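You operate a simulated robot arm through the tools that you are given. There is no shell and no other tool. Be economical: measure what you need, move in short steps, check, and stop when the job is done.

Carry out the task below with a simulated robot arm. There is one attempt and no reset: what you move stays moved.

JOB
Pump the bearing on the finned plate full of grease and return it.
Fine: arm over it while pumping, aside after; no overflow.

The check looks at the end state, three seconds after you hand in, the way a careful person would. Anything else that was tipped, shoved, dropped, spilled or broken makes it a failure.

ROBOT AND FRAMES
A 6-joint arm with a two-finger parallel gripper, fixed in place. Base frame: the origin is at the foot of the arm, x ahead of it, y to its left, z up. Readings come in cm, rad, newtons and seconds.
Its first joint turns from -1.152 to 1.152 rad. Payload 2.9 kg.
The TCP is the grasp point between the finger pads, 3 cm short of the fingertips. In the tool frame z runs along the fingers and y along their closing line. Largest opening 11 cm; finger width 2, thickness 1; the body of the gripper, 4.8 by 11.2 cm, starts 5.5 cm behind the TCP.
Orientation is that of the tool frame in the base frame, as a unit quaternion [x, y, z, w]. With the fingers straight down and closing along the base's y, the tool's x points along the base's -x, its y along +y and its z along -z.

CONTROLS
- The arm moves only by the tool apply_moves. Its arguments are lists of equal length, an entry for each row: "travel": the shift along the base's x, y, z in units of 250 mm (1.0 is 250 mm), a list of three; "delta_rot": the turn, a rotation vector about the base's x, y, z in units of 120 degrees (1.0 is 120 degrees), a list of three; "grip": the opening, from 0 (shut) to 1 (fully open). In form: {"travel": [[dx, dy, dz], ...], "delta_rot": [[wx, wy, wz], ...], "grip": [grip, ...]}. A call has 1 to 12 rows; each row is the pose to reach, as a shift and turn from the pose commanded when the call began. A call with a number of a shift or a turn outside -1 to 1 is refused whole. Each row takes 0.2 s and may step no farther than 5 cm and 0.15 rad from the row before; otherwise, or with a gripper value out of range, the whole call is refused. Where a pose cannot be reached the arm comes as near as it can. A force on the tool above 40 N (or 10 N above the force at the start of the call, whichever is more), or a blocked arm, ends the call early, and 0.2 s more pass. Each finger travels about 10.8 cm/s and halts on what it meets, pressing with about 31 N; the grip force reading is that of the motor and also rises with nothing between the fingers. The clock runs only during rows and for 0.2 s after the last one: add rows that repeat a pose to give the fingers time. It gives the time, the measured TCP pose, the force on the tool (base axes), the opening and the grip force at its end, in the units of the frame above (readings bear some noise).
- Cameras (640 x 400 px; columns grow to the right, rows downward): "scene" is fixed at [8.27, 43.13, 139.35]; the picture's right is [-0.74, -0.68, 0.00], its down [-0.32, 0.35, -0.88] and it looks along [0.60, -0.65, -0.47] (base axes); focal length 261 px, centre (320, 200). "wrist" rides on the gripper at [7.2, 1.7, -10.3] in the tool frame; the picture's right is [-0.23, 0.97, 0.00], its down [-0.76, -0.18, -0.62] and it looks along [-0.61, -0.14, 0.78] (tool axes); focal length 222 px, centre (320, 200).
- camera(camera): a new picture of that camera. No time passes.
- measure_at(camera, pixels): there is no depth. For up to 12 entries [column, row, z] of the newest picture of that camera ("zoom" is the newest enlarged one), the place [x, y] in the base frame at which the ray of that pixel passes the height z, good to about 0.2 cm. No time passes.
- close_up(camera, box): a new picture of the part [left, top, right, bottom] of that camera's present view, enlarged. No time passes.
- close_job(): hands the job in; it is judged then, once.

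Work in short steps. Measure before you move; look again where a grasp or a placing could have gone wrong, and mend it. You have 80 turns and 34 pictures in all, those below and enlarged ones among them. Open the gripper and draw the arm clear of the work before you hand the job in, unless the task says otherwise; then end with one line.

The tools are called after "Call:" by a JSON object that holds its "fn" and its "kwargs". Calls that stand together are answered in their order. apply_moves: Moves the arm, as the interface text tells. Its arguments: {"type":"object","properties":{"travel":{"type":"array","items":{"type":"array","items":{"type":"number"}}},"delta_rot":{"type":"array","items":{"type":"array","items":{"type":"number"}}},"grip":{"type":"array","items":{"type":"number"}}},"required":["travel","delta_rot","grip"]} The other tools are called the same way: camera (camera) takes a picture; measure_at (camera, pixels) gives the place at which the rays of pixels pass given heights; close_up (camera, box) takes an enlarged picture of a part of a camera's view; close_job () hands the job in.

At the start:

```text
time_s: 0.0
tcp_pos: [36.95, 11.84, 130.0]
tcp_rot: [0.0, 1.0, 0.0, 0.001]
wrist_force: [0.1, -0.4, -0.3]
width: 11.0
grasp_force: 0.0
```

scene: 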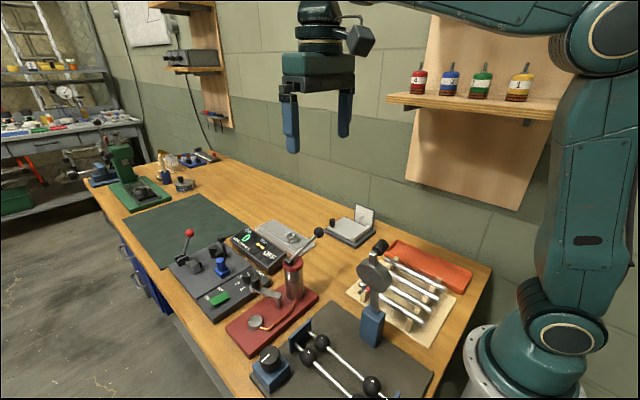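
wrist: 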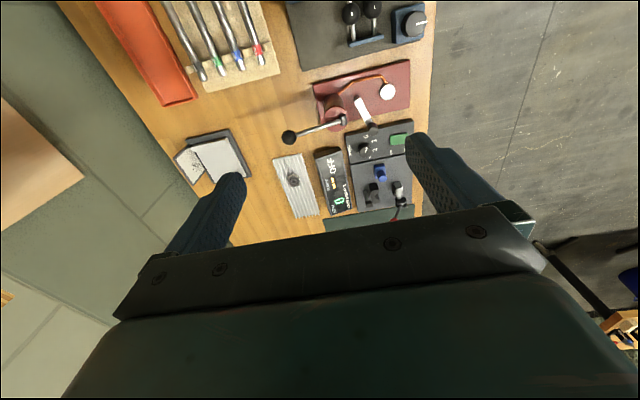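

The pictures show a finned plate with a bearing (wrist 295,182) and a red pump with a lever (wrist 335,110). I enlarge both views to understand the pump.

Call:
{"fn": "close_up", "kwargs": {"camera": "scene", "box": [160, 190, 400, 340]}}

Call:
{"fn": "close_up", "kwargs": {"camera": "wrist", "box": [260, 50, 440, 230]}}

```text
2.67 times, centred on (280, 265) of scene
```

zoom: 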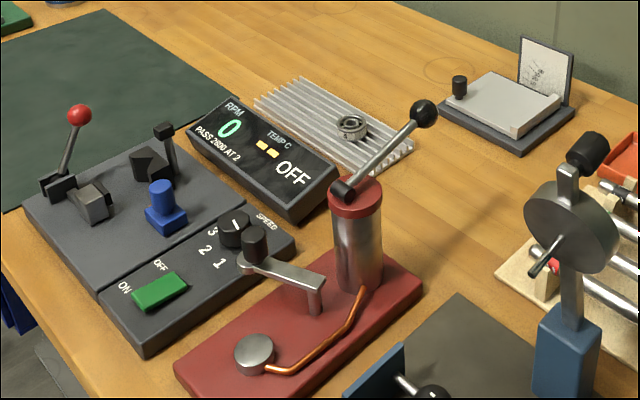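

```text
2.22 times, centred on (350, 140) of wrist
```

zoom: 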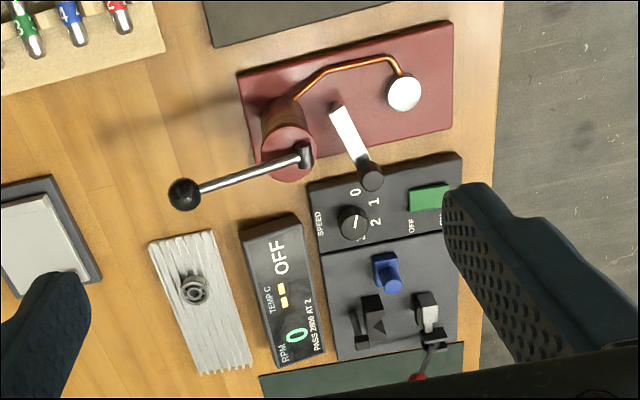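

I measure bearing, seat, swing arm and lever in both views at two heights each, to triangulate them.

Call:
{"fn": "measure_at", "kwargs": {"camera": "zoom", "pixels": [[194, 290, 67], [194, 290, 71], [404, 93, 67], [404, 93, 72], [370, 175, 70], [370, 175, 80], [337, 107, 70], [337, 107, 80], [183, 194, 75], [183, 194, 90], [303, 155, 75], [303, 155, 90]]}}

Call:
{"fn": "measure_at", "kwargs": {"camera": "scene", "pixels": [[292, 237.3, 67], [292, 237.3, 71], [255.3, 318, 67], [255.3, 318, 72], [255.3, 277.4, 70], [255.3, 277.4, 80], [277.8, 296, 70], [277.8, 296, 80], [319, 232.4, 75], [319, 232.4, 90], [288.6, 260.5, 75], [288.6, 260.5, 90]]}}

```text
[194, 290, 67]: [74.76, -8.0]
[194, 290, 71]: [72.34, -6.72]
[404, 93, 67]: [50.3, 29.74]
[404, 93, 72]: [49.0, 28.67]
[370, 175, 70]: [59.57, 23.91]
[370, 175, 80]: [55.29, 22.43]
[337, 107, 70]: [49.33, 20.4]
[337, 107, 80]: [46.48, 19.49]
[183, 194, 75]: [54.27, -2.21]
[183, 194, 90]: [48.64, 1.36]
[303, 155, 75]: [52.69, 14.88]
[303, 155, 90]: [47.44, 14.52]
```

```text
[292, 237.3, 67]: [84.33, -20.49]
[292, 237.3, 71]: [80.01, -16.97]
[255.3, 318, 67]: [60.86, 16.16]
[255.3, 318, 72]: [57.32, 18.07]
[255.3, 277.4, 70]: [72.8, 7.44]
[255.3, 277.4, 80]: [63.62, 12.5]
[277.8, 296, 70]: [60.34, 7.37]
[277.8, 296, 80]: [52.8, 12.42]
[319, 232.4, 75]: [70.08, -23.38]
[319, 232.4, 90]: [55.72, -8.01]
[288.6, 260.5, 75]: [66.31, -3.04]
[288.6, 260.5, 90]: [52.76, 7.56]
```

The two views agree only if the surface is much higher than 65.5 (about 87). I check with sharp corners of the red base and the finned plate.

Call:
{"fn": "measure_at", "kwargs": {"camera": "zoom", "pixels": [[452, 130, 86], [452, 130, 90], [150, 245, 86], [150, 245, 90], [250, 368, 86], [250, 368, 90], [194, 290, 88], [404, 93, 89], [370, 175, 93], [337, 107, 92], [183, 194, 105], [303, 155, 98]]}}

Call:
{"fn": "measure_at", "kwargs": {"camera": "scene", "pixels": [[225.7, 330.5, 86], [225.7, 330.5, 90], [314.8, 245.5, 86], [314.8, 245.5, 90], [255.6, 227.5, 86], [255.6, 227.5, 90], [292, 237.3, 88], [255.3, 318, 89], [255.3, 277.4, 93], [277.8, 296, 92], [319, 232.4, 105], [288.6, 260.5, 98]]}}

```text
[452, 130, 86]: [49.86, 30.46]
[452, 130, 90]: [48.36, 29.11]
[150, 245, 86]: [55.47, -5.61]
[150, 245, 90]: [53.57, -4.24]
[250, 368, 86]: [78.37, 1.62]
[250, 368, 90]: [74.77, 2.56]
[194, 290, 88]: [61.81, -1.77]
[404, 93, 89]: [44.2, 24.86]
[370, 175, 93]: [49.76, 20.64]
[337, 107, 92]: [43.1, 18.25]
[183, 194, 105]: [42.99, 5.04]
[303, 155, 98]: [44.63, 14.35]
```

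```text
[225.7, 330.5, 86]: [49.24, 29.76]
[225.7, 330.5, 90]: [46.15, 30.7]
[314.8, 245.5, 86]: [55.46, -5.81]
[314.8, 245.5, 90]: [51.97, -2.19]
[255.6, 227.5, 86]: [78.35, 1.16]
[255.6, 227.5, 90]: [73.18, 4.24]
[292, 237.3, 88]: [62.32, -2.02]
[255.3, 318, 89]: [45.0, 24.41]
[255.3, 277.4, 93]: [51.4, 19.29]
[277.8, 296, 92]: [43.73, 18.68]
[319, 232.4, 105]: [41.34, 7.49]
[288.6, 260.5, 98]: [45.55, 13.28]
```

Surface is really at z≈85.5; bearing about (62,-2,88), seat about (44.3,24.8,89), swing-arm knob about (49.7,20.5,94), lever ball (43,5.5,104). I move to a viewing pose near the bearing, staying high.

Call:
{"fn": "apply_moves", "kwargs": {"travel": [[0.097, -0.08, -0.11], [0.194, -0.158, -0.22], [0.291, -0.237, -0.33], [0.388, -0.316, -0.44], [0.485, -0.395, -0.55], [0.582, -0.474, -0.66], [0.68, -0.5536, -0.76], [0.76, -0.5536, -0.88]], "delta_rot": [[0, 0, 0], [0, 0, 0], [0, 0, 0], [0, 0, 0], [0, 0, 0], [0, 0, 0], [0, 0, 0], [0, 0, 0]], "grip": [1, 1, 1, 1, 1, 0.8, 0.6, 0.5]}}

Call:
{"fn": "camera", "kwargs": {"camera": "wrist"}}

```text
time_s: 1.8
tcp_pos: [55.85, -1.92, 107.9]
tcp_rot: [0.0, 1.0, -0.001, 0.001]
wrist_force: [-0.2, 0.4, 0.3]
width: 5.53
grasp_force: 0.0
```

```text
29 pictures are left
```

wrist: 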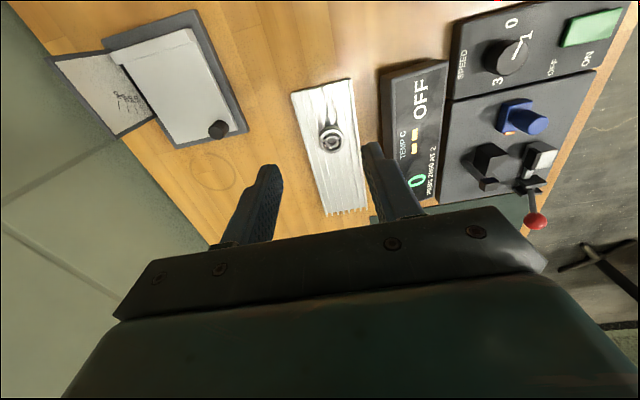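

Bearing is at (331,138). I enlarge to get its exact centre and size.

Call:
{"fn": "close_up", "kwargs": {"camera": "wrist", "box": [280, 90, 400, 165]}}

Call:
{"fn": "close_up", "kwargs": {"camera": "scene", "box": [240, 200, 340, 262]}}

```text
5.33 times, centred on (340, 128) of wrist
```

zoom: 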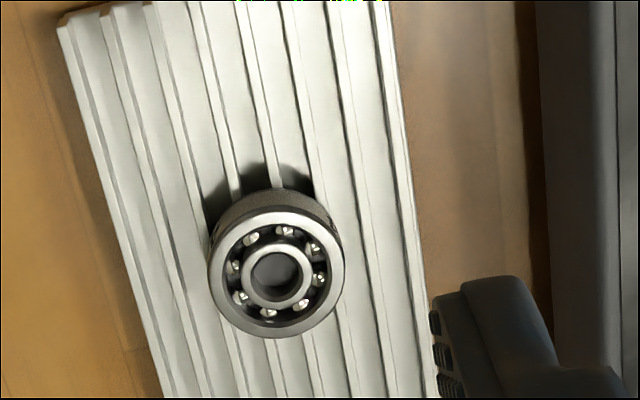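

```text
6.40 times, centred on (290, 231) of scene
```

zoom: 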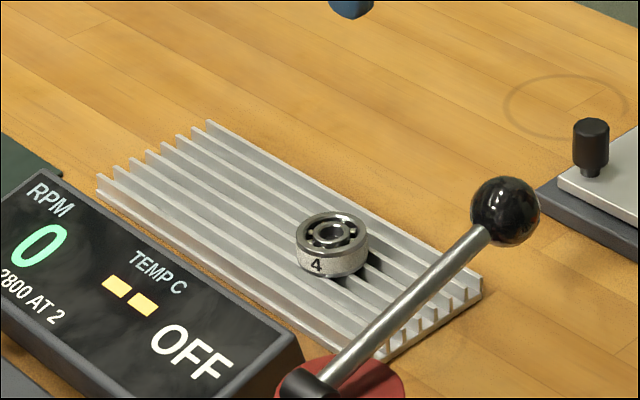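

I triangulate the bearing's top face centre (scene zoom (333,231), wrist (331.9,142.3)) and its diameter.

Call:
{"fn": "measure_at", "kwargs": {"camera": "zoom", "pixels": [[333, 231, 86], [333, 231, 88], [333, 231, 90], [482, 296, 86], [482, 296, 88], [98, 178, 87], [209, 121, 87], [380, 360, 87]]}}

Call:
{"fn": "measure_at", "kwargs": {"camera": "wrist", "pixels": [[331.9, 142.3, 86], [331.9, 142.3, 88], [331.9, 142.3, 90], [319, 142.1, 88], [344.7, 142.1, 88], [331, 153.6, 88], [331, 131, 88]]}}

```text
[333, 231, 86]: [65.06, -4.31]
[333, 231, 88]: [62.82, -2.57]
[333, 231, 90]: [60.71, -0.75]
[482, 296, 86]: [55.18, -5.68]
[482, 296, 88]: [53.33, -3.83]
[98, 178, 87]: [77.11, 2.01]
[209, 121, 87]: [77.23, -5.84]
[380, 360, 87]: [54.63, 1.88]
```

```text
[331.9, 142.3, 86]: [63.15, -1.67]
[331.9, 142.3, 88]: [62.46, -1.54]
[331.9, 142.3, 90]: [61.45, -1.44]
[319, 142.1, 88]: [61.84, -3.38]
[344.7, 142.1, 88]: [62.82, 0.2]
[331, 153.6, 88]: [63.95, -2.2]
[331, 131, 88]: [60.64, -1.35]
```

Bearing centre ≈(62.0,-1.55), top z≈88.9, diameter ≈3.7. I move over it and down to z=96 and check alignment.

Call:
{"fn": "apply_moves", "kwargs": {"travel": [[0.12, 0.01, -0.08], [0.242, 0.018, -0.2], [0.242, 0.018, -0.34], [0.242, 0.018, -0.48]], "delta_rot": [[0, 0, 0], [0, 0, 0], [0, 0, 0], [0, 0, 0]], "grip": [0.48, 0.48, 0.48, 0.48]}}

Call:
{"fn": "camera", "kwargs": {"camera": "wrist"}}

Call:
{"fn": "close_up", "kwargs": {"camera": "scene", "box": [240, 180, 340, 242]}}

```text
time_s: 2.8
tcp_pos: [61.86, -1.45, 95.76]
tcp_rot: [0.0, 1.0, -0.002, 0.001]
wrist_force: [-1.2, 0.4, -0.7]
width: 5.26
grasp_force: 0.0
```

```text
26 pictures are left
```

wrist: 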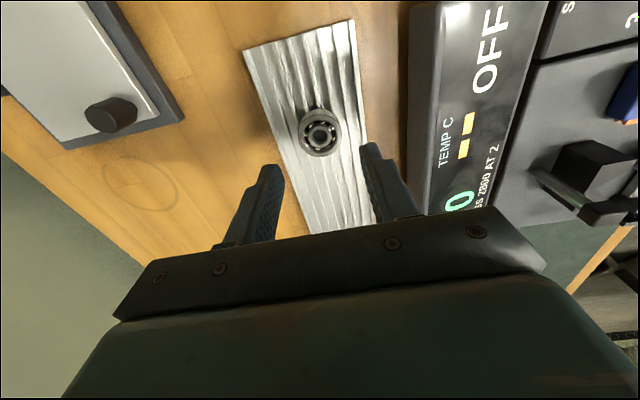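

```text
6.40 times, centred on (290, 211) of scene
```

zoom: 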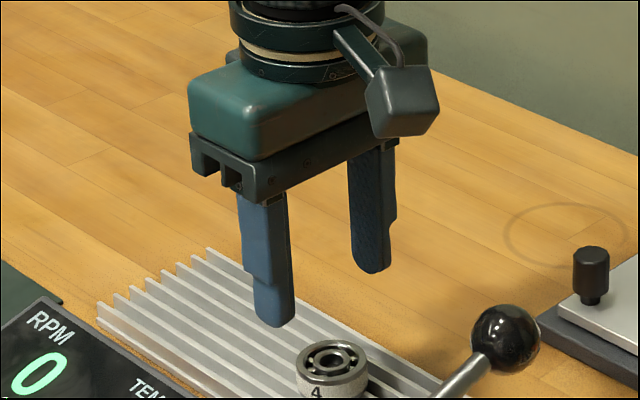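

Bearing top centre at wrist (320,135); measure at its height.

Call:
{"fn": "measure_at", "kwargs": {"camera": "wrist", "pixels": [[320, 135, 88.4], [320, 135, 88.9], [320, 135, 89.4], [300, 135, 88.7], [341, 135, 88.7], [320, 153, 88.7]]}}

Call:
{"fn": "measure_at", "kwargs": {"camera": "zoom", "pixels": [[334, 358, 88.4], [334, 358, 88.9], [334, 358, 89.4]]}}

```text
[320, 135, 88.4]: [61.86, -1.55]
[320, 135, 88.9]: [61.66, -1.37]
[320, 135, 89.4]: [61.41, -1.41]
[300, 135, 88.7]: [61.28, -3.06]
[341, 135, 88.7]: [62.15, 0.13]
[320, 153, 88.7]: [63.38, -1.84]
```

```text
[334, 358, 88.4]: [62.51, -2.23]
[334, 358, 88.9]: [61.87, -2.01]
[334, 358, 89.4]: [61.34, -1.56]
```

Centre ≈(61.6,-1.45), top ≈89.2. Descend to TCP≈91 (tips ≈88, above fins) and close.

Call:
{"fn": "apply_moves", "kwargs": {"travel": [[-0.012, 0, -0.1], [-0.012, 0, -0.17], [-0.012, 0, -0.194], [-0.012, 0, -0.194], [-0.012, 0, -0.194], [-0.012, 0, -0.194], [-0.012, 0, -0.194]], "delta_rot": [[0, 0, 0], [0, 0, 0], [0, 0, 0], [0, 0, 0], [0, 0, 0], [0, 0, 0], [0, 0, 0]], "grip": [0.48, 0.48, 0.48, 0.4, 0.32, 0.25, 0.25]}}

Call:
{"fn": "close_up", "kwargs": {"camera": "scene", "box": [240, 190, 340, 252]}}

```text
time_s: 4.4
tcp_pos: [61.72, -1.49, 91.07]
tcp_rot: [0.0, 1.0, -0.001, 0.0]
wrist_force: [1.1, -0.2, 0.7]
width: 3.45
grasp_force: 30.7
```

```text
6.40 times, centred on (290, 221) of scene
```

zoom: 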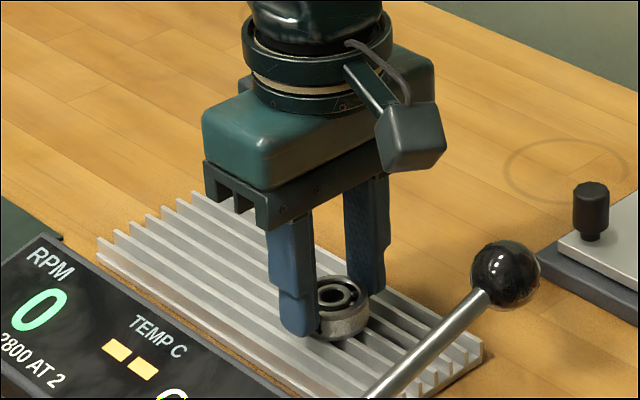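

Bearing gripped (width 3.45). Lift straight up and carry it high over the lever to above the seat.

Call:
{"fn": "apply_moves", "kwargs": {"travel": [[0, 0, 0.1], [0, 0, 0.29], [0, 0, 0.48], [0, 0, 0.66], [0, 0, 0.834], [-0.0994, 0.1506, 0.834], [-0.1989, 0.3011, 0.834], [-0.2983, 0.4517, 0.834], [-0.3977, 0.6023, 0.834], [-0.4971, 0.7529, 0.834], [-0.5966, 0.9034, 0.834], [-0.696, 0.99, 0.834]], "delta_rot": [[0, 0, 0], [0, 0, 0], [0, 0, 0], [0, 0, 0], [0, 0, 0], [0, 0, 0], [0, 0, 0], [0, 0, 0], [0, 0, 0], [0, 0, 0], [0, 0, 0], [0, 0, 0]], "grip": [0.25, 0.25, 0.25, 0.25, 0.25, 0.25, 0.25, 0.25, 0.25, 0.25, 0.25, 0.25]}}

Call:
{"fn": "camera", "kwargs": {"camera": "wrist"}}

Call:
{"fn": "close_up", "kwargs": {"camera": "scene", "box": [210, 230, 338, 345]}}

```text
time_s: 7.0
tcp_pos: [44.22, 23.27, 111.98]
tcp_rot: [0.0, 1.0, -0.002, 0.0]
wrist_force: [-0.3, -0.2, 0.2]
width: 2.77
grasp_force: 0.0
```

```text
23 pictures are left
```

wrist: 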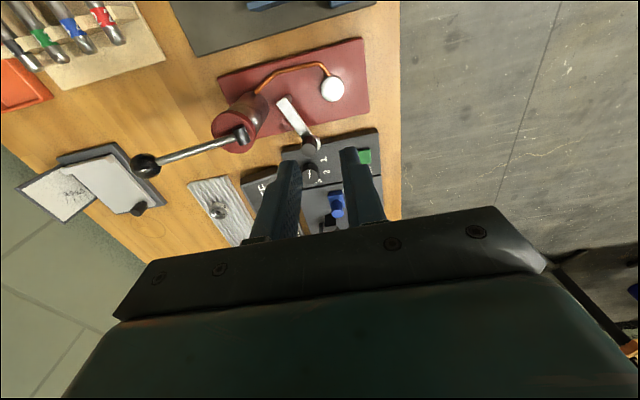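

```text
3.48 times, centred on (274, 288) of scene
```

zoom: 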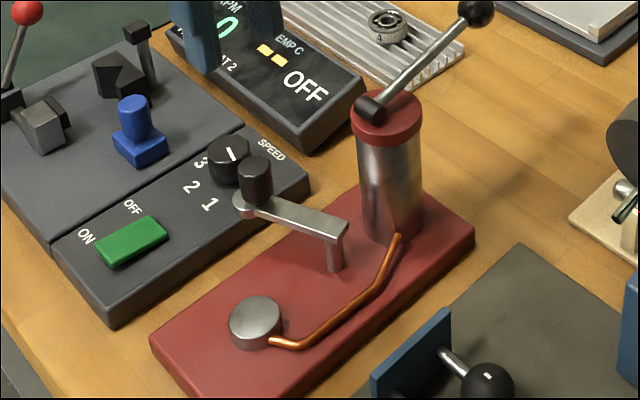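

The fingers came up empty: the bearing is still on the plate (scene zoom (388,27)). Before going back I measure seat and swing arm with these pictures, then the bearing.

Call:
{"fn": "measure_at", "kwargs": {"camera": "wrist", "pixels": [[332, 88, 87], [332, 88, 88], [332, 88, 89], [309, 146, 92], [309, 146, 95], [284, 102, 91], [284, 102, 93], [218, 211, 89], [238, 133, 99], [145, 165, 104]]}}

Call:
{"fn": "measure_at", "kwargs": {"camera": "zoom", "pixels": [[255, 314, 87], [255, 314, 88], [255, 314, 89], [255, 165, 92], [255, 165, 95], [338, 228, 91], [338, 228, 93], [389, 22, 89], [370, 105, 99], [476, 12, 104]]}}

```text
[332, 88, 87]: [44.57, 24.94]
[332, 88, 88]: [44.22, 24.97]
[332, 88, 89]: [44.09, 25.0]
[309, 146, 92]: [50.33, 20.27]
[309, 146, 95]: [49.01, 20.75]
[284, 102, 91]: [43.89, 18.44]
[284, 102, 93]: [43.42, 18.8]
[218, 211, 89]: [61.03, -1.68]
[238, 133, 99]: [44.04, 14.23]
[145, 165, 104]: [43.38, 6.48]
```

```text
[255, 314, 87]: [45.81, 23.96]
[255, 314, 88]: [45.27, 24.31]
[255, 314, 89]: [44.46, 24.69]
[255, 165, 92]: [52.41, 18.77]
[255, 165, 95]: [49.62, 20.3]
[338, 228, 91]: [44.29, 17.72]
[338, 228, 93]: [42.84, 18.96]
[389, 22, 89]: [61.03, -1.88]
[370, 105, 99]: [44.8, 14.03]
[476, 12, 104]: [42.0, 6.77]
```

Seat ≈(44.1,24.9), top ≈89.3; bearing now ≈(61.0,-1.78). I go back above it.

Call:
{"fn": "apply_moves", "kwargs": {"travel": [[0.0954, -0.1426, 0], [0.1909, -0.2851, 0], [0.2863, -0.4277, 0], [0.3817, -0.5703, 0], [0.4771, -0.7129, 0], [0.5726, -0.8554, 0], [0.668, -0.998, 0], [0.668, -0.998, -0.19], [0.668, -0.998, -0.38], [0.668, -0.998, -0.57], [0.668, -0.998, -0.68]], "delta_rot": [[0, 0, 0], [0, 0, 0], [0, 0, 0], [0, 0, 0], [0, 0, 0], [0, 0, 0], [0, 0, 0], [0, 0, 0], [0, 0, 0], [0, 0, 0], [0, 0, 0]], "grip": [0.48, 0.48, 0.48, 0.48, 0.48, 0.48, 0.48, 0.48, 0.48, 0.48, 0.48]}}

Call:
{"fn": "close_up", "kwargs": {"camera": "wrist", "box": [240, 80, 400, 180]}}

Call:
{"fn": "close_up", "kwargs": {"camera": "scene", "box": [240, 190, 340, 252]}}

```text
time_s: 9.4
tcp_pos: [61.1, -1.73, 94.85]
tcp_rot: [0.0, 1.0, -0.001, 0.0]
wrist_force: [0.7, 0.0, -1.4]
width: 5.28
grasp_force: 0.0
```

```text
4.00 times, centred on (320, 130) of wrist
```

zoom: 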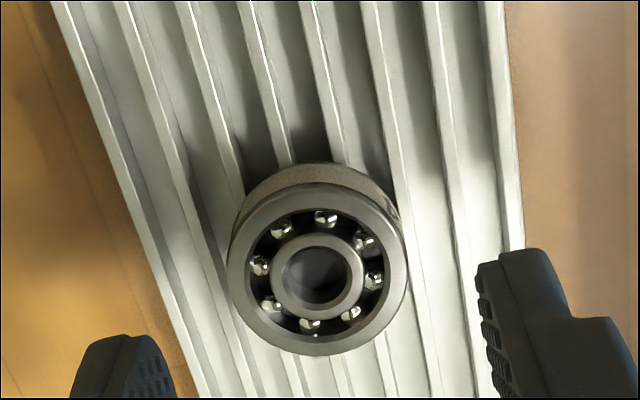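

```text
6.40 times, centred on (290, 221) of scene
```

zoom: 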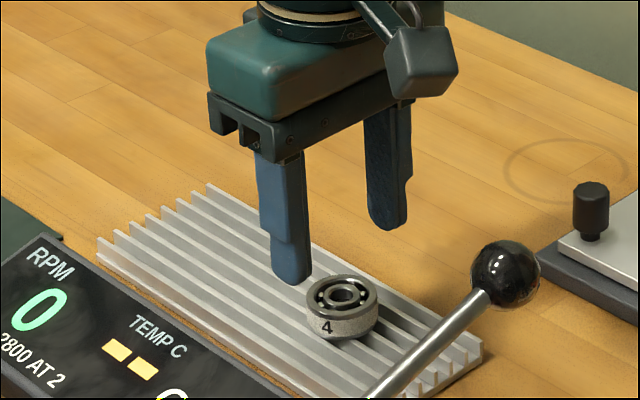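

Diameter is 3.5, so the earlier grip was centred but likely too shallow. I refine the top height.

Call:
{"fn": "measure_at", "kwargs": {"camera": "wrist", "pixels": [[319.3, 149.3, 88], [319.3, 149.3, 88.5], [319.3, 149.3, 89], [319.3, 149.3, 89.5]]}}

Call:
{"fn": "measure_at", "kwargs": {"camera": "zoom", "pixels": [[343, 292, 88], [343, 292, 88.5], [343, 292, 89], [343, 292, 89.5], [482, 340, 87], [485, 365, 86]]}}

```text
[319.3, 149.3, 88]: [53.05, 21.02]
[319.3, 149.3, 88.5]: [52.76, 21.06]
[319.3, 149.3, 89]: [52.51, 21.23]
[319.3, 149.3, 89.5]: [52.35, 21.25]
```

```text
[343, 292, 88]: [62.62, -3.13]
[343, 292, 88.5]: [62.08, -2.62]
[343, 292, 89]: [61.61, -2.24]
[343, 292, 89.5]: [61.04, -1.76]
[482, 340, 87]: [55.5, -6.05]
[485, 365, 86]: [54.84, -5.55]
```

Top ≈89.4, centre ≈(61.25,-1.78). I descend a bit deeper than before (TCP 90.6), watching the force.

Call:
{"fn": "apply_moves", "kwargs": {"travel": [[0.008, -0.002, -0.1], [0.008, -0.002, -0.16], [0.008, -0.002, -0.172], [0.008, -0.002, -0.172]], "delta_rot": [[0, 0, 0], [0, 0, 0], [0, 0, 0], [0, 0, 0]], "grip": [0.48, 0.48, 0.48, 0.48]}}

Call:
{"fn": "close_up", "kwargs": {"camera": "scene", "box": [260, 205, 330, 249]}}

```text
time_s: 10.4
tcp_pos: [61.16, -1.67, 90.58]
tcp_rot: [0.0, 1.0, 0.0, 0.001]
wrist_force: [-0.8, -0.5, 0.3]
width: 5.29
grasp_force: 0.1
```

```text
9.09 times, centred on (295, 227) of scene
```

zoom: 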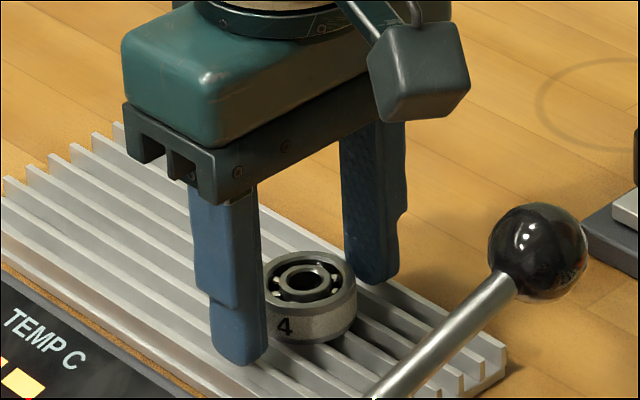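

No contact yet and fingers straddle the bearing. Close fully and lift slowly 2.5 cm.

Call:
{"fn": "apply_moves", "kwargs": {"travel": [[0, 0, 0], [0, 0, 0], [0, 0, 0], [0, 0, 0], [0, 0, 0], [0, 0, 0], [0, 0, 0.02], [0, 0, 0.04], [0, 0, 0.06], [0, 0, 0.08], [0, 0, 0.1], [0, 0, 0.1]], "delta_rot": [[0, 0, 0], [0, 0, 0], [0, 0, 0], [0, 0, 0], [0, 0, 0], [0, 0, 0], [0, 0, 0], [0, 0, 0], [0, 0, 0], [0, 0, 0], [0, 0, 0], [0, 0, 0]], "grip": [0.4, 0.32, 0.2, 0.1, 0, 0, 0, 0, 0, 0, 0, 0]}}

```text
time_s: 13.0
tcp_pos: [61.16, -1.77, 93.18]
tcp_rot: [0.0, 1.0, 0.0, 0.002]
wrist_force: [0.3, -0.2, -0.5]
width: 3.45
grasp_force: 31.4
```

Held at 3.45. Continue lifting at moderate speed, gripper shut command.

Call:
{"fn": "apply_moves", "kwargs": {"travel": [[0, 0, 0.05], [0, 0, 0.13], [0, 0, 0.23], [0, 0, 0.33], [0, 0, 0.43], [0, 0, 0.52], [0, 0, 0.57], [0, 0, 0.59]], "delta_rot": [[0, 0, 0], [0, 0, 0], [0, 0, 0], [0, 0, 0], [0, 0, 0], [0, 0, 0], [0, 0, 0], [0, 0, 0]], "grip": [0, 0, 0, 0, 0, 0, 0, 0]}}

```text
time_s: 14.8
tcp_pos: [61.26, -1.69, 107.81]
tcp_rot: [0.0, 1.0, -0.002, 0.001]
wrist_force: [-0.5, 0.3, -1.1]
width: 3.45
grasp_force: 31.0
```

Still held; carry toward the seat at gentle speed.

Call:
{"fn": "apply_moves", "kwargs": {"travel": [[-0.02, 0.03, 0], [-0.06, 0.095, 0], [-0.12, 0.19, 0], [-0.18, 0.285, 0], [-0.24, 0.38, 0], [-0.3, 0.475, 0], [-0.36, 0.57, 0], [-0.42, 0.665, 0], [-0.48, 0.76, 0], [-0.55, 0.86, 0], [-0.6, 0.94, 0], [-0.63, 0.99, 0]], "delta_rot": [[0, 0, 0], [0, 0, 0], [0, 0, 0], [0, 0, 0], [0, 0, 0], [0, 0, 0], [0, 0, 0], [0, 0, 0], [0, 0, 0], [0, 0, 0], [0, 0, 0], [0, 0, 0]], "grip": [0, 0, 0, 0, 0, 0, 0, 0, 0, 0, 0, 0]}}

Call:
{"fn": "apply_moves", "kwargs": {"travel": [[-0.025, 0.04, 0], [-0.05, 0.078, 0], [-0.05, 0.078, -0.1], [-0.05, 0.078, -0.2], [-0.05, 0.078, -0.3], [-0.05, 0.078, -0.38], [-0.05, 0.078, -0.4]], "delta_rot": [[0, 0, 0], [0, 0, 0], [0, 0, 0], [0, 0, 0], [0, 0, 0], [0, 0, 0], [0, 0, 0]], "grip": [0, 0, 0, 0, 0, 0, 0]}}

Call:
{"fn": "camera", "kwargs": {"camera": "wrist"}}

Call:
{"fn": "close_up", "kwargs": {"camera": "scene", "box": [210, 230, 338, 345]}}

```text
time_s: 17.4
tcp_pos: [45.26, 22.99, 107.77]
tcp_rot: [0.0, 1.0, -0.001, 0.001]
wrist_force: [0.0, -0.4, -0.4]
width: 3.45
grasp_force: 30.7
```

```text
time_s: 19.0
tcp_pos: [44.09, 25.01, 97.9]
tcp_rot: [0.0, 1.0, 0.0, 0.001]
wrist_force: [0.9, 0.2, -0.7]
width: 3.43
grasp_force: 31.4
```

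```text
18 pictures are left
```

wrist: 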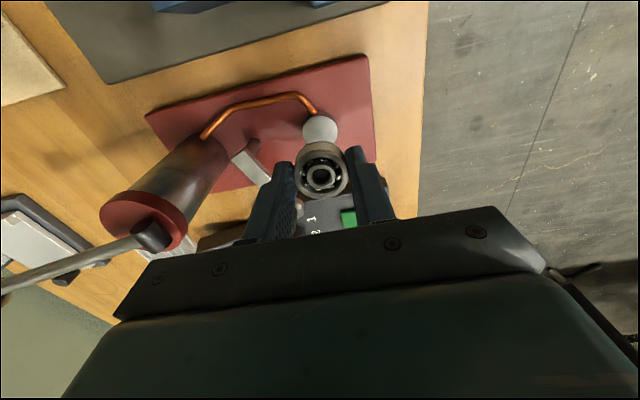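

```text
3.48 times, centred on (274, 288) of scene
```

zoom: 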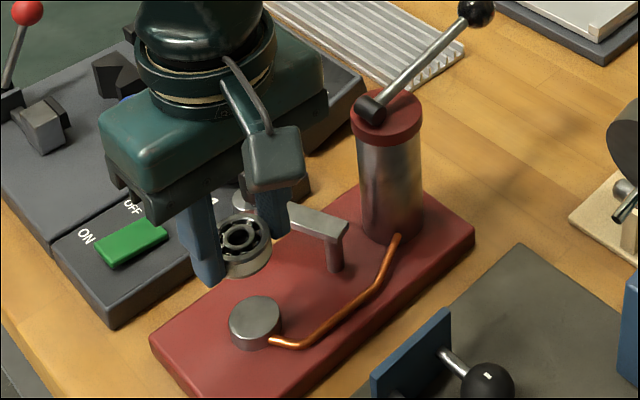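

Bearing is held centred (322,178) over the seat (320,130). Descend to just above contact.

Call:
{"fn": "apply_moves", "kwargs": {"travel": [[-0.005, -0.005, -0.08], [-0.005, -0.005, -0.15], [-0.005, -0.005, -0.19], [-0.005, -0.005, -0.21], [-0.005, -0.005, -0.21]], "delta_rot": [[0, 0, 0], [0, 0, 0], [0, 0, 0], [0, 0, 0], [0, 0, 0]], "grip": [0, 0, 0, 0, 0]}}

Call:
{"fn": "close_up", "kwargs": {"camera": "scene", "box": [220, 270, 300, 330]}}

```text
time_s: 20.2
tcp_pos: [44.06, 24.78, 92.7]
tcp_rot: [-0.001, 1.0, 0.0, 0.0]
wrist_force: [-0.4, -0.1, 0.0]
width: 3.45
grasp_force: 31.2
```

```text
6.67 times, centred on (260, 300) of scene
```

zoom: 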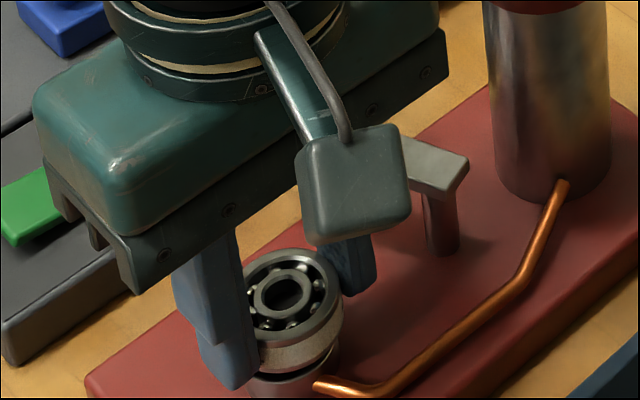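

Seat just beneath the bearing. Lower in tiny steps until contact shows.

Call:
{"fn": "apply_moves", "kwargs": {"travel": [[0, 0, -0.008], [0, 0, -0.016], [0, 0, -0.02]], "delta_rot": [[0, 0, 0], [0, 0, 0], [0, 0, 0]], "grip": [0, 0, 0]}}

```text
time_s: 21.0
tcp_pos: [44.03, 24.81, 92.3]
tcp_rot: [0.0, 1.0, 0.0, 0.001]
wrist_force: [-0.1, -1.0, 5.3]
width: 3.47
grasp_force: 30.7
```

Contact (5.3 N) on the seat. Release and lift off, then look.

Call:
{"fn": "apply_moves", "kwargs": {"travel": [[0, 0, 0], [0, 0, 0], [0, 0, 0], [0, 0, 0.04], [0, 0, 0.12], [0, 0, 0.24], [0, 0, 0.4], [0, 0, 0.5]], "delta_rot": [[0, 0, 0], [0, 0, 0], [0, 0, 0], [0, 0, 0], [0, 0, 0], [0, 0, 0], [0, 0, 0], [0, 0, 0]], "grip": [0.36, 0.45, 0.5, 0.5, 0.5, 0.5, 0.5, 0.5]}}

Call:
{"fn": "camera", "kwargs": {"camera": "wrist"}}

Call:
{"fn": "close_up", "kwargs": {"camera": "scene", "box": [220, 270, 300, 330]}}

```text
time_s: 22.8
tcp_pos: [43.81, 24.9, 104.64]
tcp_rot: [0.0, 1.0, 0.0, 0.001]
wrist_force: [0.1, -0.5, 1.2]
width: 5.51
grasp_force: 0.0
```

```text
15 pictures are left
```

wrist: 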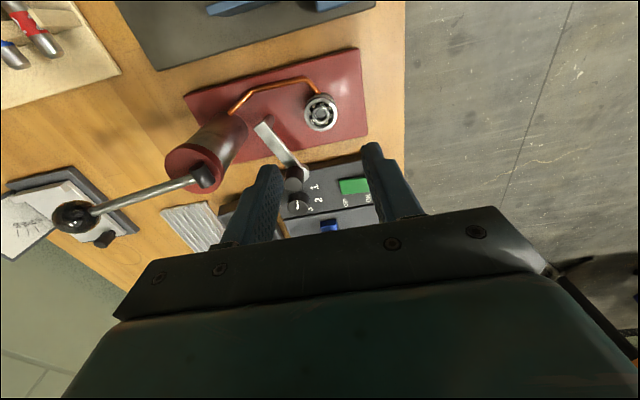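

```text
6.67 times, centred on (260, 300) of scene
```

zoom: 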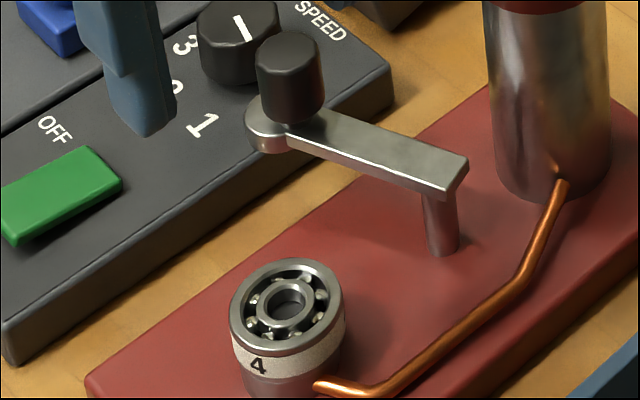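

Bearing sits well on the seat. Now I locate the swing arm's knob precisely, using knob top (wrist (293,184), scene zoom (289,50)) and arm pivot end.

Call:
{"fn": "close_up", "kwargs": {"camera": "wrist", "box": [220, 70, 380, 210]}}

Call:
{"fn": "measure_at", "kwargs": {"camera": "scene", "pixels": [[255.4, 277.8, 94], [255.4, 277.8, 95], [255.4, 277.8, 96], [255.4, 277.8, 97], [278, 294.5, 91], [278, 294.5, 92], [278, 294.5, 93], [255.5, 318, 91]]}}

```text
2.86 times, centred on (300, 140) of wrist
```

zoom: 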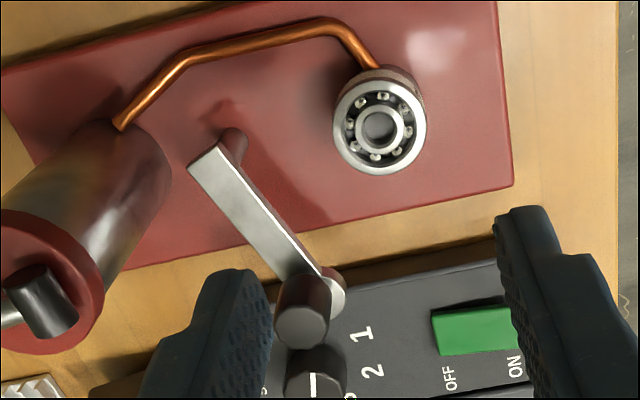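

```text
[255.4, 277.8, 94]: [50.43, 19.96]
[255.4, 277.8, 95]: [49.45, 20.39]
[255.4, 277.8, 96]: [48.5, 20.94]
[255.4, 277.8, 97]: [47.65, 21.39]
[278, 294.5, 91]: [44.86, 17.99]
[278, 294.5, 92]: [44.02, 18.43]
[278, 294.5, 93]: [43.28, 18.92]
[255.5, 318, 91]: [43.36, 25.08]
```

Call:
{"fn": "measure_at", "kwargs": {"camera": "zoom", "pixels": [[302, 325, 94], [302, 325, 95], [302, 325, 96], [302, 325, 97], [215, 160, 91], [215, 160, 92], [215, 160, 93], [318, 282, 92.5], [320, 290, 93], [381, 130, 91]]}}

```text
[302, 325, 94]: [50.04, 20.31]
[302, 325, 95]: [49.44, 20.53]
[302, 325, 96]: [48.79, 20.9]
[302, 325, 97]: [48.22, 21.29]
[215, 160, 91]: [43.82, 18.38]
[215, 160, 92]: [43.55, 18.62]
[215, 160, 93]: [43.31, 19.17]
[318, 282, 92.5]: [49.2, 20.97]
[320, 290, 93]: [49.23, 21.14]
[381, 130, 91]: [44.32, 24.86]
```

Knob axis ≈(49.3,20.55), top 95.2, dia ≈2; pivot (43.6,18.6). Move above it and descend to TCP z≈96.1, then close on it.

Call:
{"fn": "apply_moves", "kwargs": {"travel": [[0.1, -0.085, 0], [0.209, -0.169, 0], [0.209, -0.169, -0.12], [0.209, -0.169, -0.24], [0.209, -0.169, -0.34], [0.209, -0.169, -0.34], [0.209, -0.169, -0.34], [0.209, -0.169, -0.34], [0.209, -0.169, -0.34], [0.209, -0.169, -0.34]], "delta_rot": [[0, 0, 0], [0, 0, 0], [0, 0, 0], [0, 0, 0], [0, 0, 0], [0, 0, 0], [0, 0, 0], [0, 0, 0], [0, 0, 0], [0, 0, 0]], "grip": [0.45, 0.42, 0.42, 0.42, 0.42, 0.35, 0.28, 0.2, 0.16, 0.16]}}

Call:
{"fn": "close_up", "kwargs": {"camera": "scene", "box": [220, 250, 300, 310]}}

```text
time_s: 25.0
tcp_pos: [49.2, 20.39, 96.19]
tcp_rot: [0.001, 1.0, -0.001, 0.001]
wrist_force: [1.0, -0.6, -1.6]
width: 2.1
grasp_force: 45.3
```

```text
6.67 times, centred on (260, 280) of scene
```

zoom: 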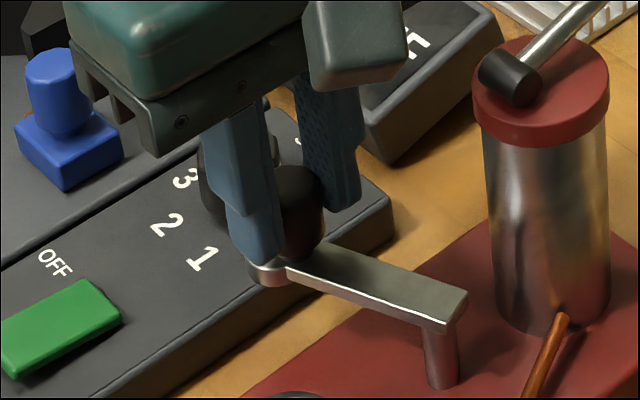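

Knob gripped (2.1 cm). Swing it along an arc about the pivot, turning the tool with it; first half then check.

Call:
{"fn": "apply_moves", "kwargs": {"travel": [[-0.0134, 0.0313, 0], [-0.031, 0.0605, 0], [-0.0525, 0.0868, 0], [-0.0774, 0.1099, 0]], "delta_rot": [[0, 0, 0.0675], [0, 0, 0.135], [0, 0, 0.2025], [0, 0, 0.27]], "grip": [0.16, 0.16, 0.16, 0.16]}}

Call:
{"fn": "apply_moves", "kwargs": {"travel": [[-0.028, 0.0193, 0], [-0.0584, 0.0346, 0], [-0.0907, 0.0453, 0], [-0.1241, 0.0514, 0], [-0.1241, 0.0514, 0]], "delta_rot": [[0, 0, 0.0675], [0, 0, 0.135], [0, 0, 0.2025], [0, 0, 0.27], [0, 0, 0.27]], "grip": [0.16, 0.16, 0.16, 0.16, 0.16]}}

Call:
{"fn": "close_up", "kwargs": {"camera": "scene", "box": [220, 260, 300, 320]}}

```text
time_s: 26.0
tcp_pos: [47.15, 23.05, 96.21]
tcp_rot: [-0.278, 0.961, -0.002, -0.003]
wrist_force: [-13.6, -21.4, 1.4]
width: 2.07
grasp_force: 45.2
```

```text
time_s: 27.2
tcp_pos: [44.42, 24.25, 96.14]
tcp_rot: [-0.532, 0.847, -0.002, 0.0]
wrist_force: [3.1, -35.0, -5.0]
width: 2.11
grasp_force: 44.6
```

```text
6.67 times, centred on (260, 290) of scene
```

zoom: 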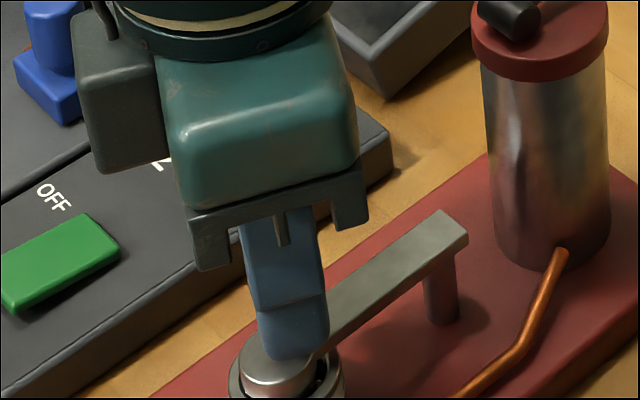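

The arm is over the bearing; radial force 35 N shows the real radius is slightly smaller. Release, rise, look.

Call:
{"fn": "apply_moves", "kwargs": {"travel": [[0, -0.012, 0], [0, -0.015, 0], [0, -0.015, 0], [0, -0.015, 0.03], [0, -0.015, 0.12], [0, -0.015, 0.25], [0, -0.015, 0.4]], "delta_rot": [[0, 0, 0], [0, 0, 0], [0, 0, 0], [0, 0, 0], [0, 0, 0], [0, 0, 0], [0, 0, 0]], "grip": [0.2, 0.28, 0.36, 0.36, 0.36, 0.36, 0.36]}}

Call:
{"fn": "close_up", "kwargs": {"camera": "scene", "box": [220, 270, 300, 330]}}

Call:
{"fn": "camera", "kwargs": {"camera": "wrist"}}

```text
time_s: 28.8
tcp_pos: [44.32, 24.23, 106.21]
tcp_rot: [-0.536, 0.844, -0.001, 0.001]
wrist_force: [0.5, -0.1, 0.4]
width: 3.94
grasp_force: 0.0
```

```text
6.67 times, centred on (260, 300) of scene
```

zoom: 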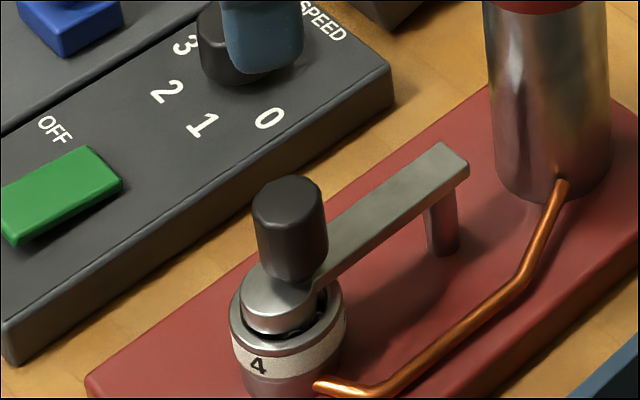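

```text
9 pictures are left
```

wrist: 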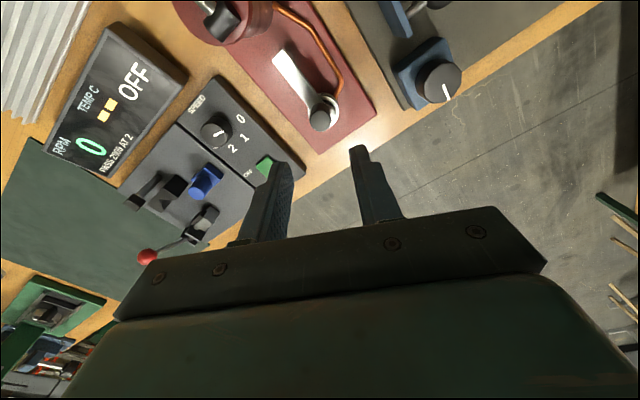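

Measure the head's centre versus the bearing's centre (bearing top was at zoom (288,305)).

Call:
{"fn": "measure_at", "kwargs": {"camera": "zoom", "pixels": [[277, 290, 92.5], [288, 182, 95.2], [288, 305, 91], [277, 307, 91.5], [447, 160, 92.5]]}}

Call:
{"fn": "measure_at", "kwargs": {"camera": "wrist", "pixels": [[320, 119, 95.2], [323, 109, 92.5], [288, 60, 92.5]]}}

```text
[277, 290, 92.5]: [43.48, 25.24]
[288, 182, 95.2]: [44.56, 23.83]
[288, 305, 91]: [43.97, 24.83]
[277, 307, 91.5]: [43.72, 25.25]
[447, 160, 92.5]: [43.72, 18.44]
```

```text
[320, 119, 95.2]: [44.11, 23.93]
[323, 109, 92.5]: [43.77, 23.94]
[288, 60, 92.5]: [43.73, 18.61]
```

Swing arm is over the bearing within ~0.3 cm. Triangulating, the lever ball is ≈(44.0,4.55,102.2), pivot ≈(44.1,14.3,99.5), rod along −y. I move above the ball with the fingers closing along x, and look.

Call:
{"fn": "apply_moves", "kwargs": {"travel": [[0, 0, 0.152], [-0.002, -0.15, 0.152], [-0.004, -0.31, 0.152], [-0.006, -0.47, 0.152], [-0.008, -0.63, 0.152], [-0.01, -0.786, 0.152], [-0.01, -0.786, 0.152]], "delta_rot": [[0, 0, 0], [0, 0, 0.05], [0, 0, 0.1], [0, 0, 0.15], [0, 0, 0.208], [0, 0, 0.208], [0, 0, 0.208]], "grip": [0.4, 0.5, 0.5, 0.5, 0.5, 0.5, 0.5]}}

Call:
{"fn": "camera", "kwargs": {"camera": "wrist"}}

```text
time_s: 30.4
tcp_pos: [43.84, 4.65, 109.98]
tcp_rot: [-0.706, 0.708, 0.0, 0.002]
wrist_force: [-0.1, 0.1, 0.0]
width: 5.49
grasp_force: 0.2
```

```text
8 pictures are left
```

wrist: 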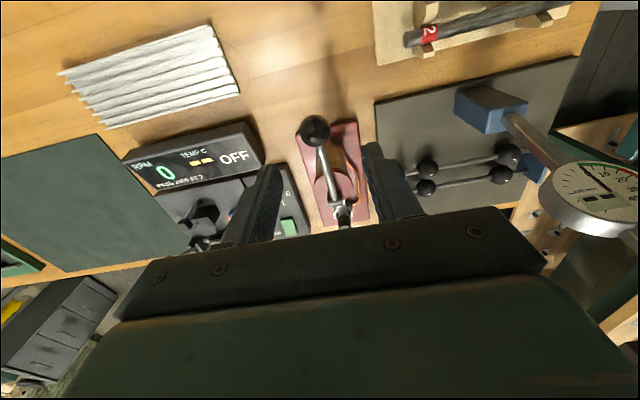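

Ball at (315,130) → ≈(44.0,4.35,102.2), diameter ≈2.8. Descend and grip it (closing along x lets it pivot about the lever axis direction).

Call:
{"fn": "apply_moves", "kwargs": {"travel": [[0, -0.006, -0.1], [0, -0.006, -0.2], [0, -0.006, -0.308], [0, -0.006, -0.308], [0, -0.006, -0.308], [0, -0.006, -0.308], [0, -0.006, -0.308]], "delta_rot": [[0, 0, 0], [0, 0, 0], [0, 0, 0], [0, 0, 0], [0, 0, 0], [0, 0, 0], [0, 0, 0]], "grip": [0.5, 0.5, 0.5, 0.4, 0.3, 0.2, 0.2]}}

```text
time_s: 32.0
tcp_pos: [44.21, 4.45, 102.24]
tcp_rot: [-0.705, 0.709, -0.001, 0.002]
wrist_force: [16.0, -0.9, -1.7]
width: 3.0
grasp_force: 8.3
```

Gripped (3.0 cm) with 16 N of side force; shift +x 0.2 and start pressing the lever down along its arc.

Call:
{"fn": "apply_moves", "kwargs": {"travel": [[0.008, 0, 0], [0.008, 0, 0], [0.008, -0.003, -0.028], [0.008, -0.006, -0.056], [0.008, -0.009, -0.084], [0.008, -0.01, -0.112]], "delta_rot": [[0, 0, 0], [0, 0, 0], [0, 0, 0], [0, 0, 0], [0, 0, 0], [0, 0, 0]], "grip": [0.2, 0.2, 0.2, 0.2, 0.2, 0.2]}}

Call:
{"fn": "close_up", "kwargs": {"camera": "scene", "box": [220, 210, 360, 330]}}

```text
time_s: 33.4
tcp_pos: [44.24, 4.02, 99.31]
tcp_rot: [-0.705, 0.709, -0.001, 0.001]
wrist_force: [11.0, -0.7, 4.2]
width: 2.83
grasp_force: 6.3
```

```text
3.33 times, centred on (290, 270) of scene
```

zoom: 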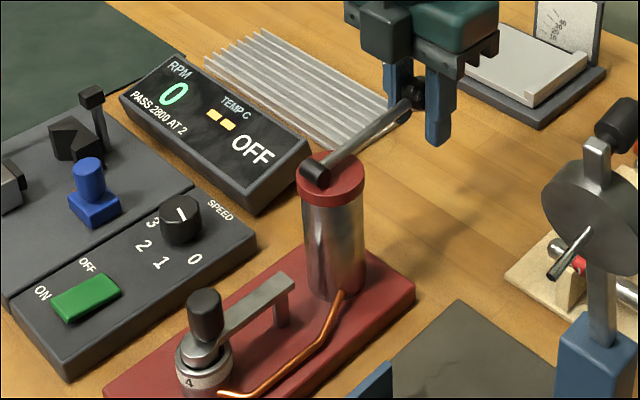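

The lever follows. Continue down until the stop.

Call:
{"fn": "apply_moves", "kwargs": {"travel": [[0.004, 0.002, -0.028], [0.004, 0.005, -0.056], [0.004, 0.01, -0.084], [0.004, 0.017, -0.112]], "delta_rot": [[0, 0, 0], [0, 0, 0], [0, 0, 0], [0, 0, 0]], "grip": [0.2, 0.2, 0.2, 0.2]}}

```text
time_s: 34.4
tcp_pos: [44.26, 4.46, 96.76]
tcp_rot: [-0.705, 0.71, -0.001, 0.0]
wrist_force: [4.9, -15.9, 11.9]
width: 2.68
grasp_force: 45.3
```

Forces rise (−16 y, 12 z); check lever and bearing.

Call:
{"fn": "close_up", "kwargs": {"camera": "scene", "box": [220, 210, 360, 330]}}

```text
3.33 times, centred on (290, 270) of scene
```

zoom: 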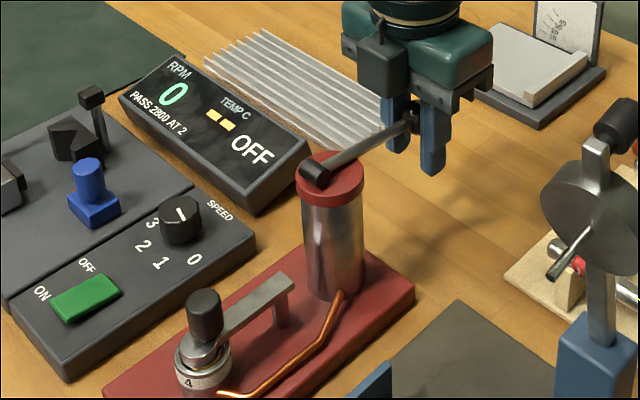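

Lever still moving, no stop yet; continue a little with y eased outward.

Call:
{"fn": "apply_moves", "kwargs": {"travel": [[0, -0.012, -0.02], [0, -0.012, -0.04], [0, -0.01, -0.06], [0, -0.006, -0.08]], "delta_rot": [[0, 0, 0], [0, 0, 0], [0, 0, 0], [0, 0, 0]], "grip": [0.2, 0.2, 0.2, 0.2]}}

```text
time_s: 35.4
tcp_pos: [44.37, 4.43, 94.66]
tcp_rot: [-0.704, 0.71, 0.0, 0.002]
wrist_force: [1.5, -0.2, 26.9]
width: 2.71
grasp_force: 44.7
```

27 N upward suggests the lower stop. Raise the lever back up its arc and look at the bearing.

Call:
{"fn": "apply_moves", "kwargs": {"travel": [[0, -0.003, 0.05], [0, -0.006, 0.1], [0, -0.01, 0.15], [0, -0.013, 0.2], [0, -0.011, 0.252], [0, 0, 0.304]], "delta_rot": [[0, 0, 0], [0, 0, 0], [0, 0, 0], [0, 0, 0], [0, 0, 0], [0, 0, 0]], "grip": [0.2, 0.2, 0.2, 0.2, 0.2, 0.2]}}

Call:
{"fn": "close_up", "kwargs": {"camera": "scene", "box": [230, 270, 290, 330]}}

```text
time_s: 36.8
tcp_pos: [44.35, 4.41, 102.31]
tcp_rot: [-0.705, 0.709, 0.0, 0.001]
wrist_force: [7.3, -2.1, -4.7]
width: 2.78
grasp_force: 14.5
```

```text
6.67 times, centred on (260, 300) of scene
```

zoom: 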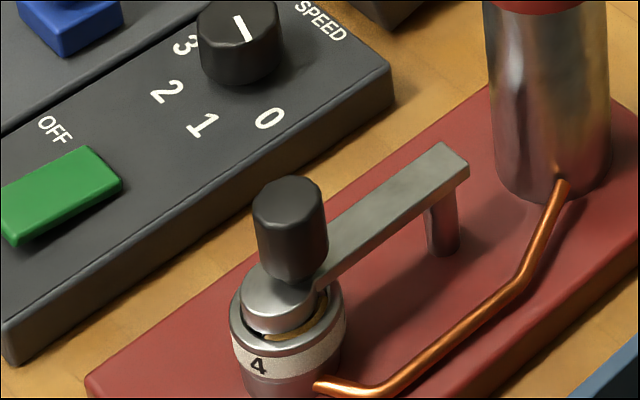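

Grease shows (tan) in the race at (320,310). I look tightly to judge the level.

Call:
{"fn": "close_up", "kwargs": {"camera": "scene", "box": [250, 302, 276, 319]}}

```text
16.00 times, centred on (263, 310) of scene
```

zoom: 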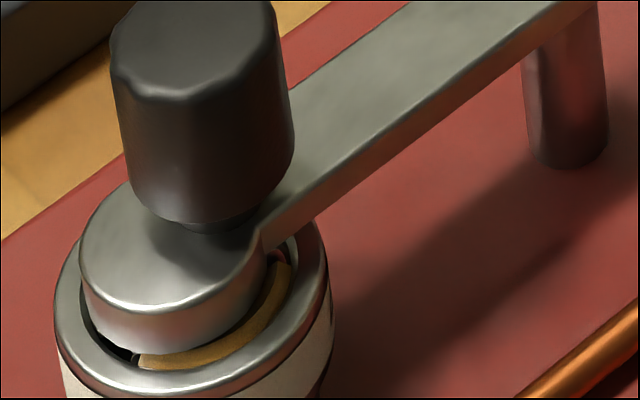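

Grease fills an arc of roughly 120–145° after one stroke, so about 2.5–3 strokes fill it. Do an identical second stroke, then look.

Call:
{"fn": "apply_moves", "kwargs": {"travel": [[0, -0.006, -0.052], [0, -0.013, -0.104], [0, -0.012, -0.156], [0, -0.01, -0.204], [0, -0.005, -0.254], [0, 0, -0.302], [0, -0.005, -0.252], [0, -0.01, -0.202], [0, -0.012, -0.152], [0, -0.013, -0.102], [0, -0.006, -0.05], [0, 0, 0.002]], "delta_rot": [[0, 0, 0], [0, 0, 0], [0, 0, 0], [0, 0, 0], [0, 0, 0], [0, 0, 0], [0, 0, 0], [0, 0, 0], [0, 0, 0], [0, 0, 0], [0, 0, 0], [0, 0, 0]], "grip": [0.2, 0.2, 0.2, 0.2, 0.2, 0.2, 0.2, 0.2, 0.2, 0.2, 0.2, 0.2]}}

Call:
{"fn": "close_up", "kwargs": {"camera": "scene", "box": [250, 302, 276, 319]}}

```text
time_s: 39.3
tcp_pos: [44.33, 4.44, 100.83]
tcp_rot: [-0.704, 0.71, 0.0, 0.0]
wrist_force: [8.2, -1.8, -9.7]
width: 2.65
grasp_force: 45.1
stopped in row 12: the force on the tool passed its limit (the readings are from after the stop); the commanded pose is now the measured one
```

```text
16.00 times, centred on (263, 310) of scene
```

zoom: 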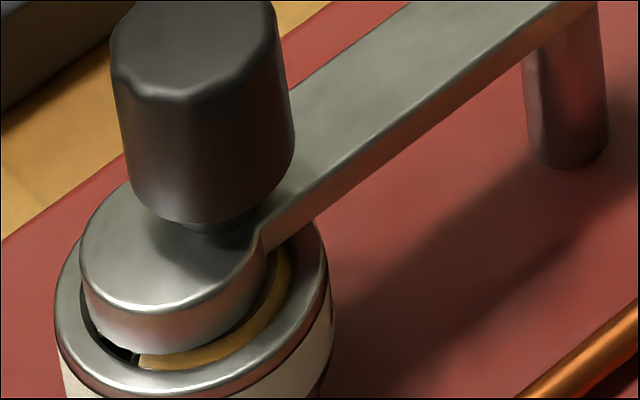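

The grease starts at (137,360) and grew past (290,262), its end after stroke one. I measure those angles in base coordinates around the bearing centre.

Call:
{"fn": "measure_at", "kwargs": {"camera": "zoom", "pixels": [[137, 362, 91], [288, 264, 91], [56, 310, 91], [70, 350, 91], [120, 385, 91], [230, 384, 91], [300, 335, 91], [326, 275, 91], [318, 230, 91], [210, 362, 91], [274, 315, 91]]}}

```text
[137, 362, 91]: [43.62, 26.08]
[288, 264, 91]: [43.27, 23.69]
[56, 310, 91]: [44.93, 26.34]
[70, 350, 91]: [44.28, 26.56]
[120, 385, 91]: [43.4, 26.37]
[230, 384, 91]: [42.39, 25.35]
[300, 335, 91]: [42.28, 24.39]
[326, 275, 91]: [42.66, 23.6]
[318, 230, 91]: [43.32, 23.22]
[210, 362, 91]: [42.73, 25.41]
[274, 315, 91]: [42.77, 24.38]
```

Centre ≈(43.95,24.87): stroke one spanned ≈120–135°, so a third stroke must be done carefully. I first recentre the fingers on the ball (it slid in the grip at the stop), with grip slightly eased.

Call:
{"fn": "apply_moves", "kwargs": {"travel": [[0, 0, 0], [0, 0, 0], [0, 0, 0.028], [0, 0, 0.056], [0, 0, 0.056], [0, 0, 0.056], [0, 0, 0.056]], "delta_rot": [[0, 0, 0], [0, 0, 0], [0, 0, 0], [0, 0, 0], [0, 0, 0], [0, 0, 0], [0, 0, 0]], "grip": [0.3, 0.32, 0.32, 0.32, 0.26, 0.2, 0.2]}}

```text
time_s: 40.9
tcp_pos: [44.32, 4.43, 102.21]
tcp_rot: [-0.706, 0.708, 0.001, 0.0]
wrist_force: [4.9, -1.4, -1.8]
width: 2.69
grasp_force: 45.1
```

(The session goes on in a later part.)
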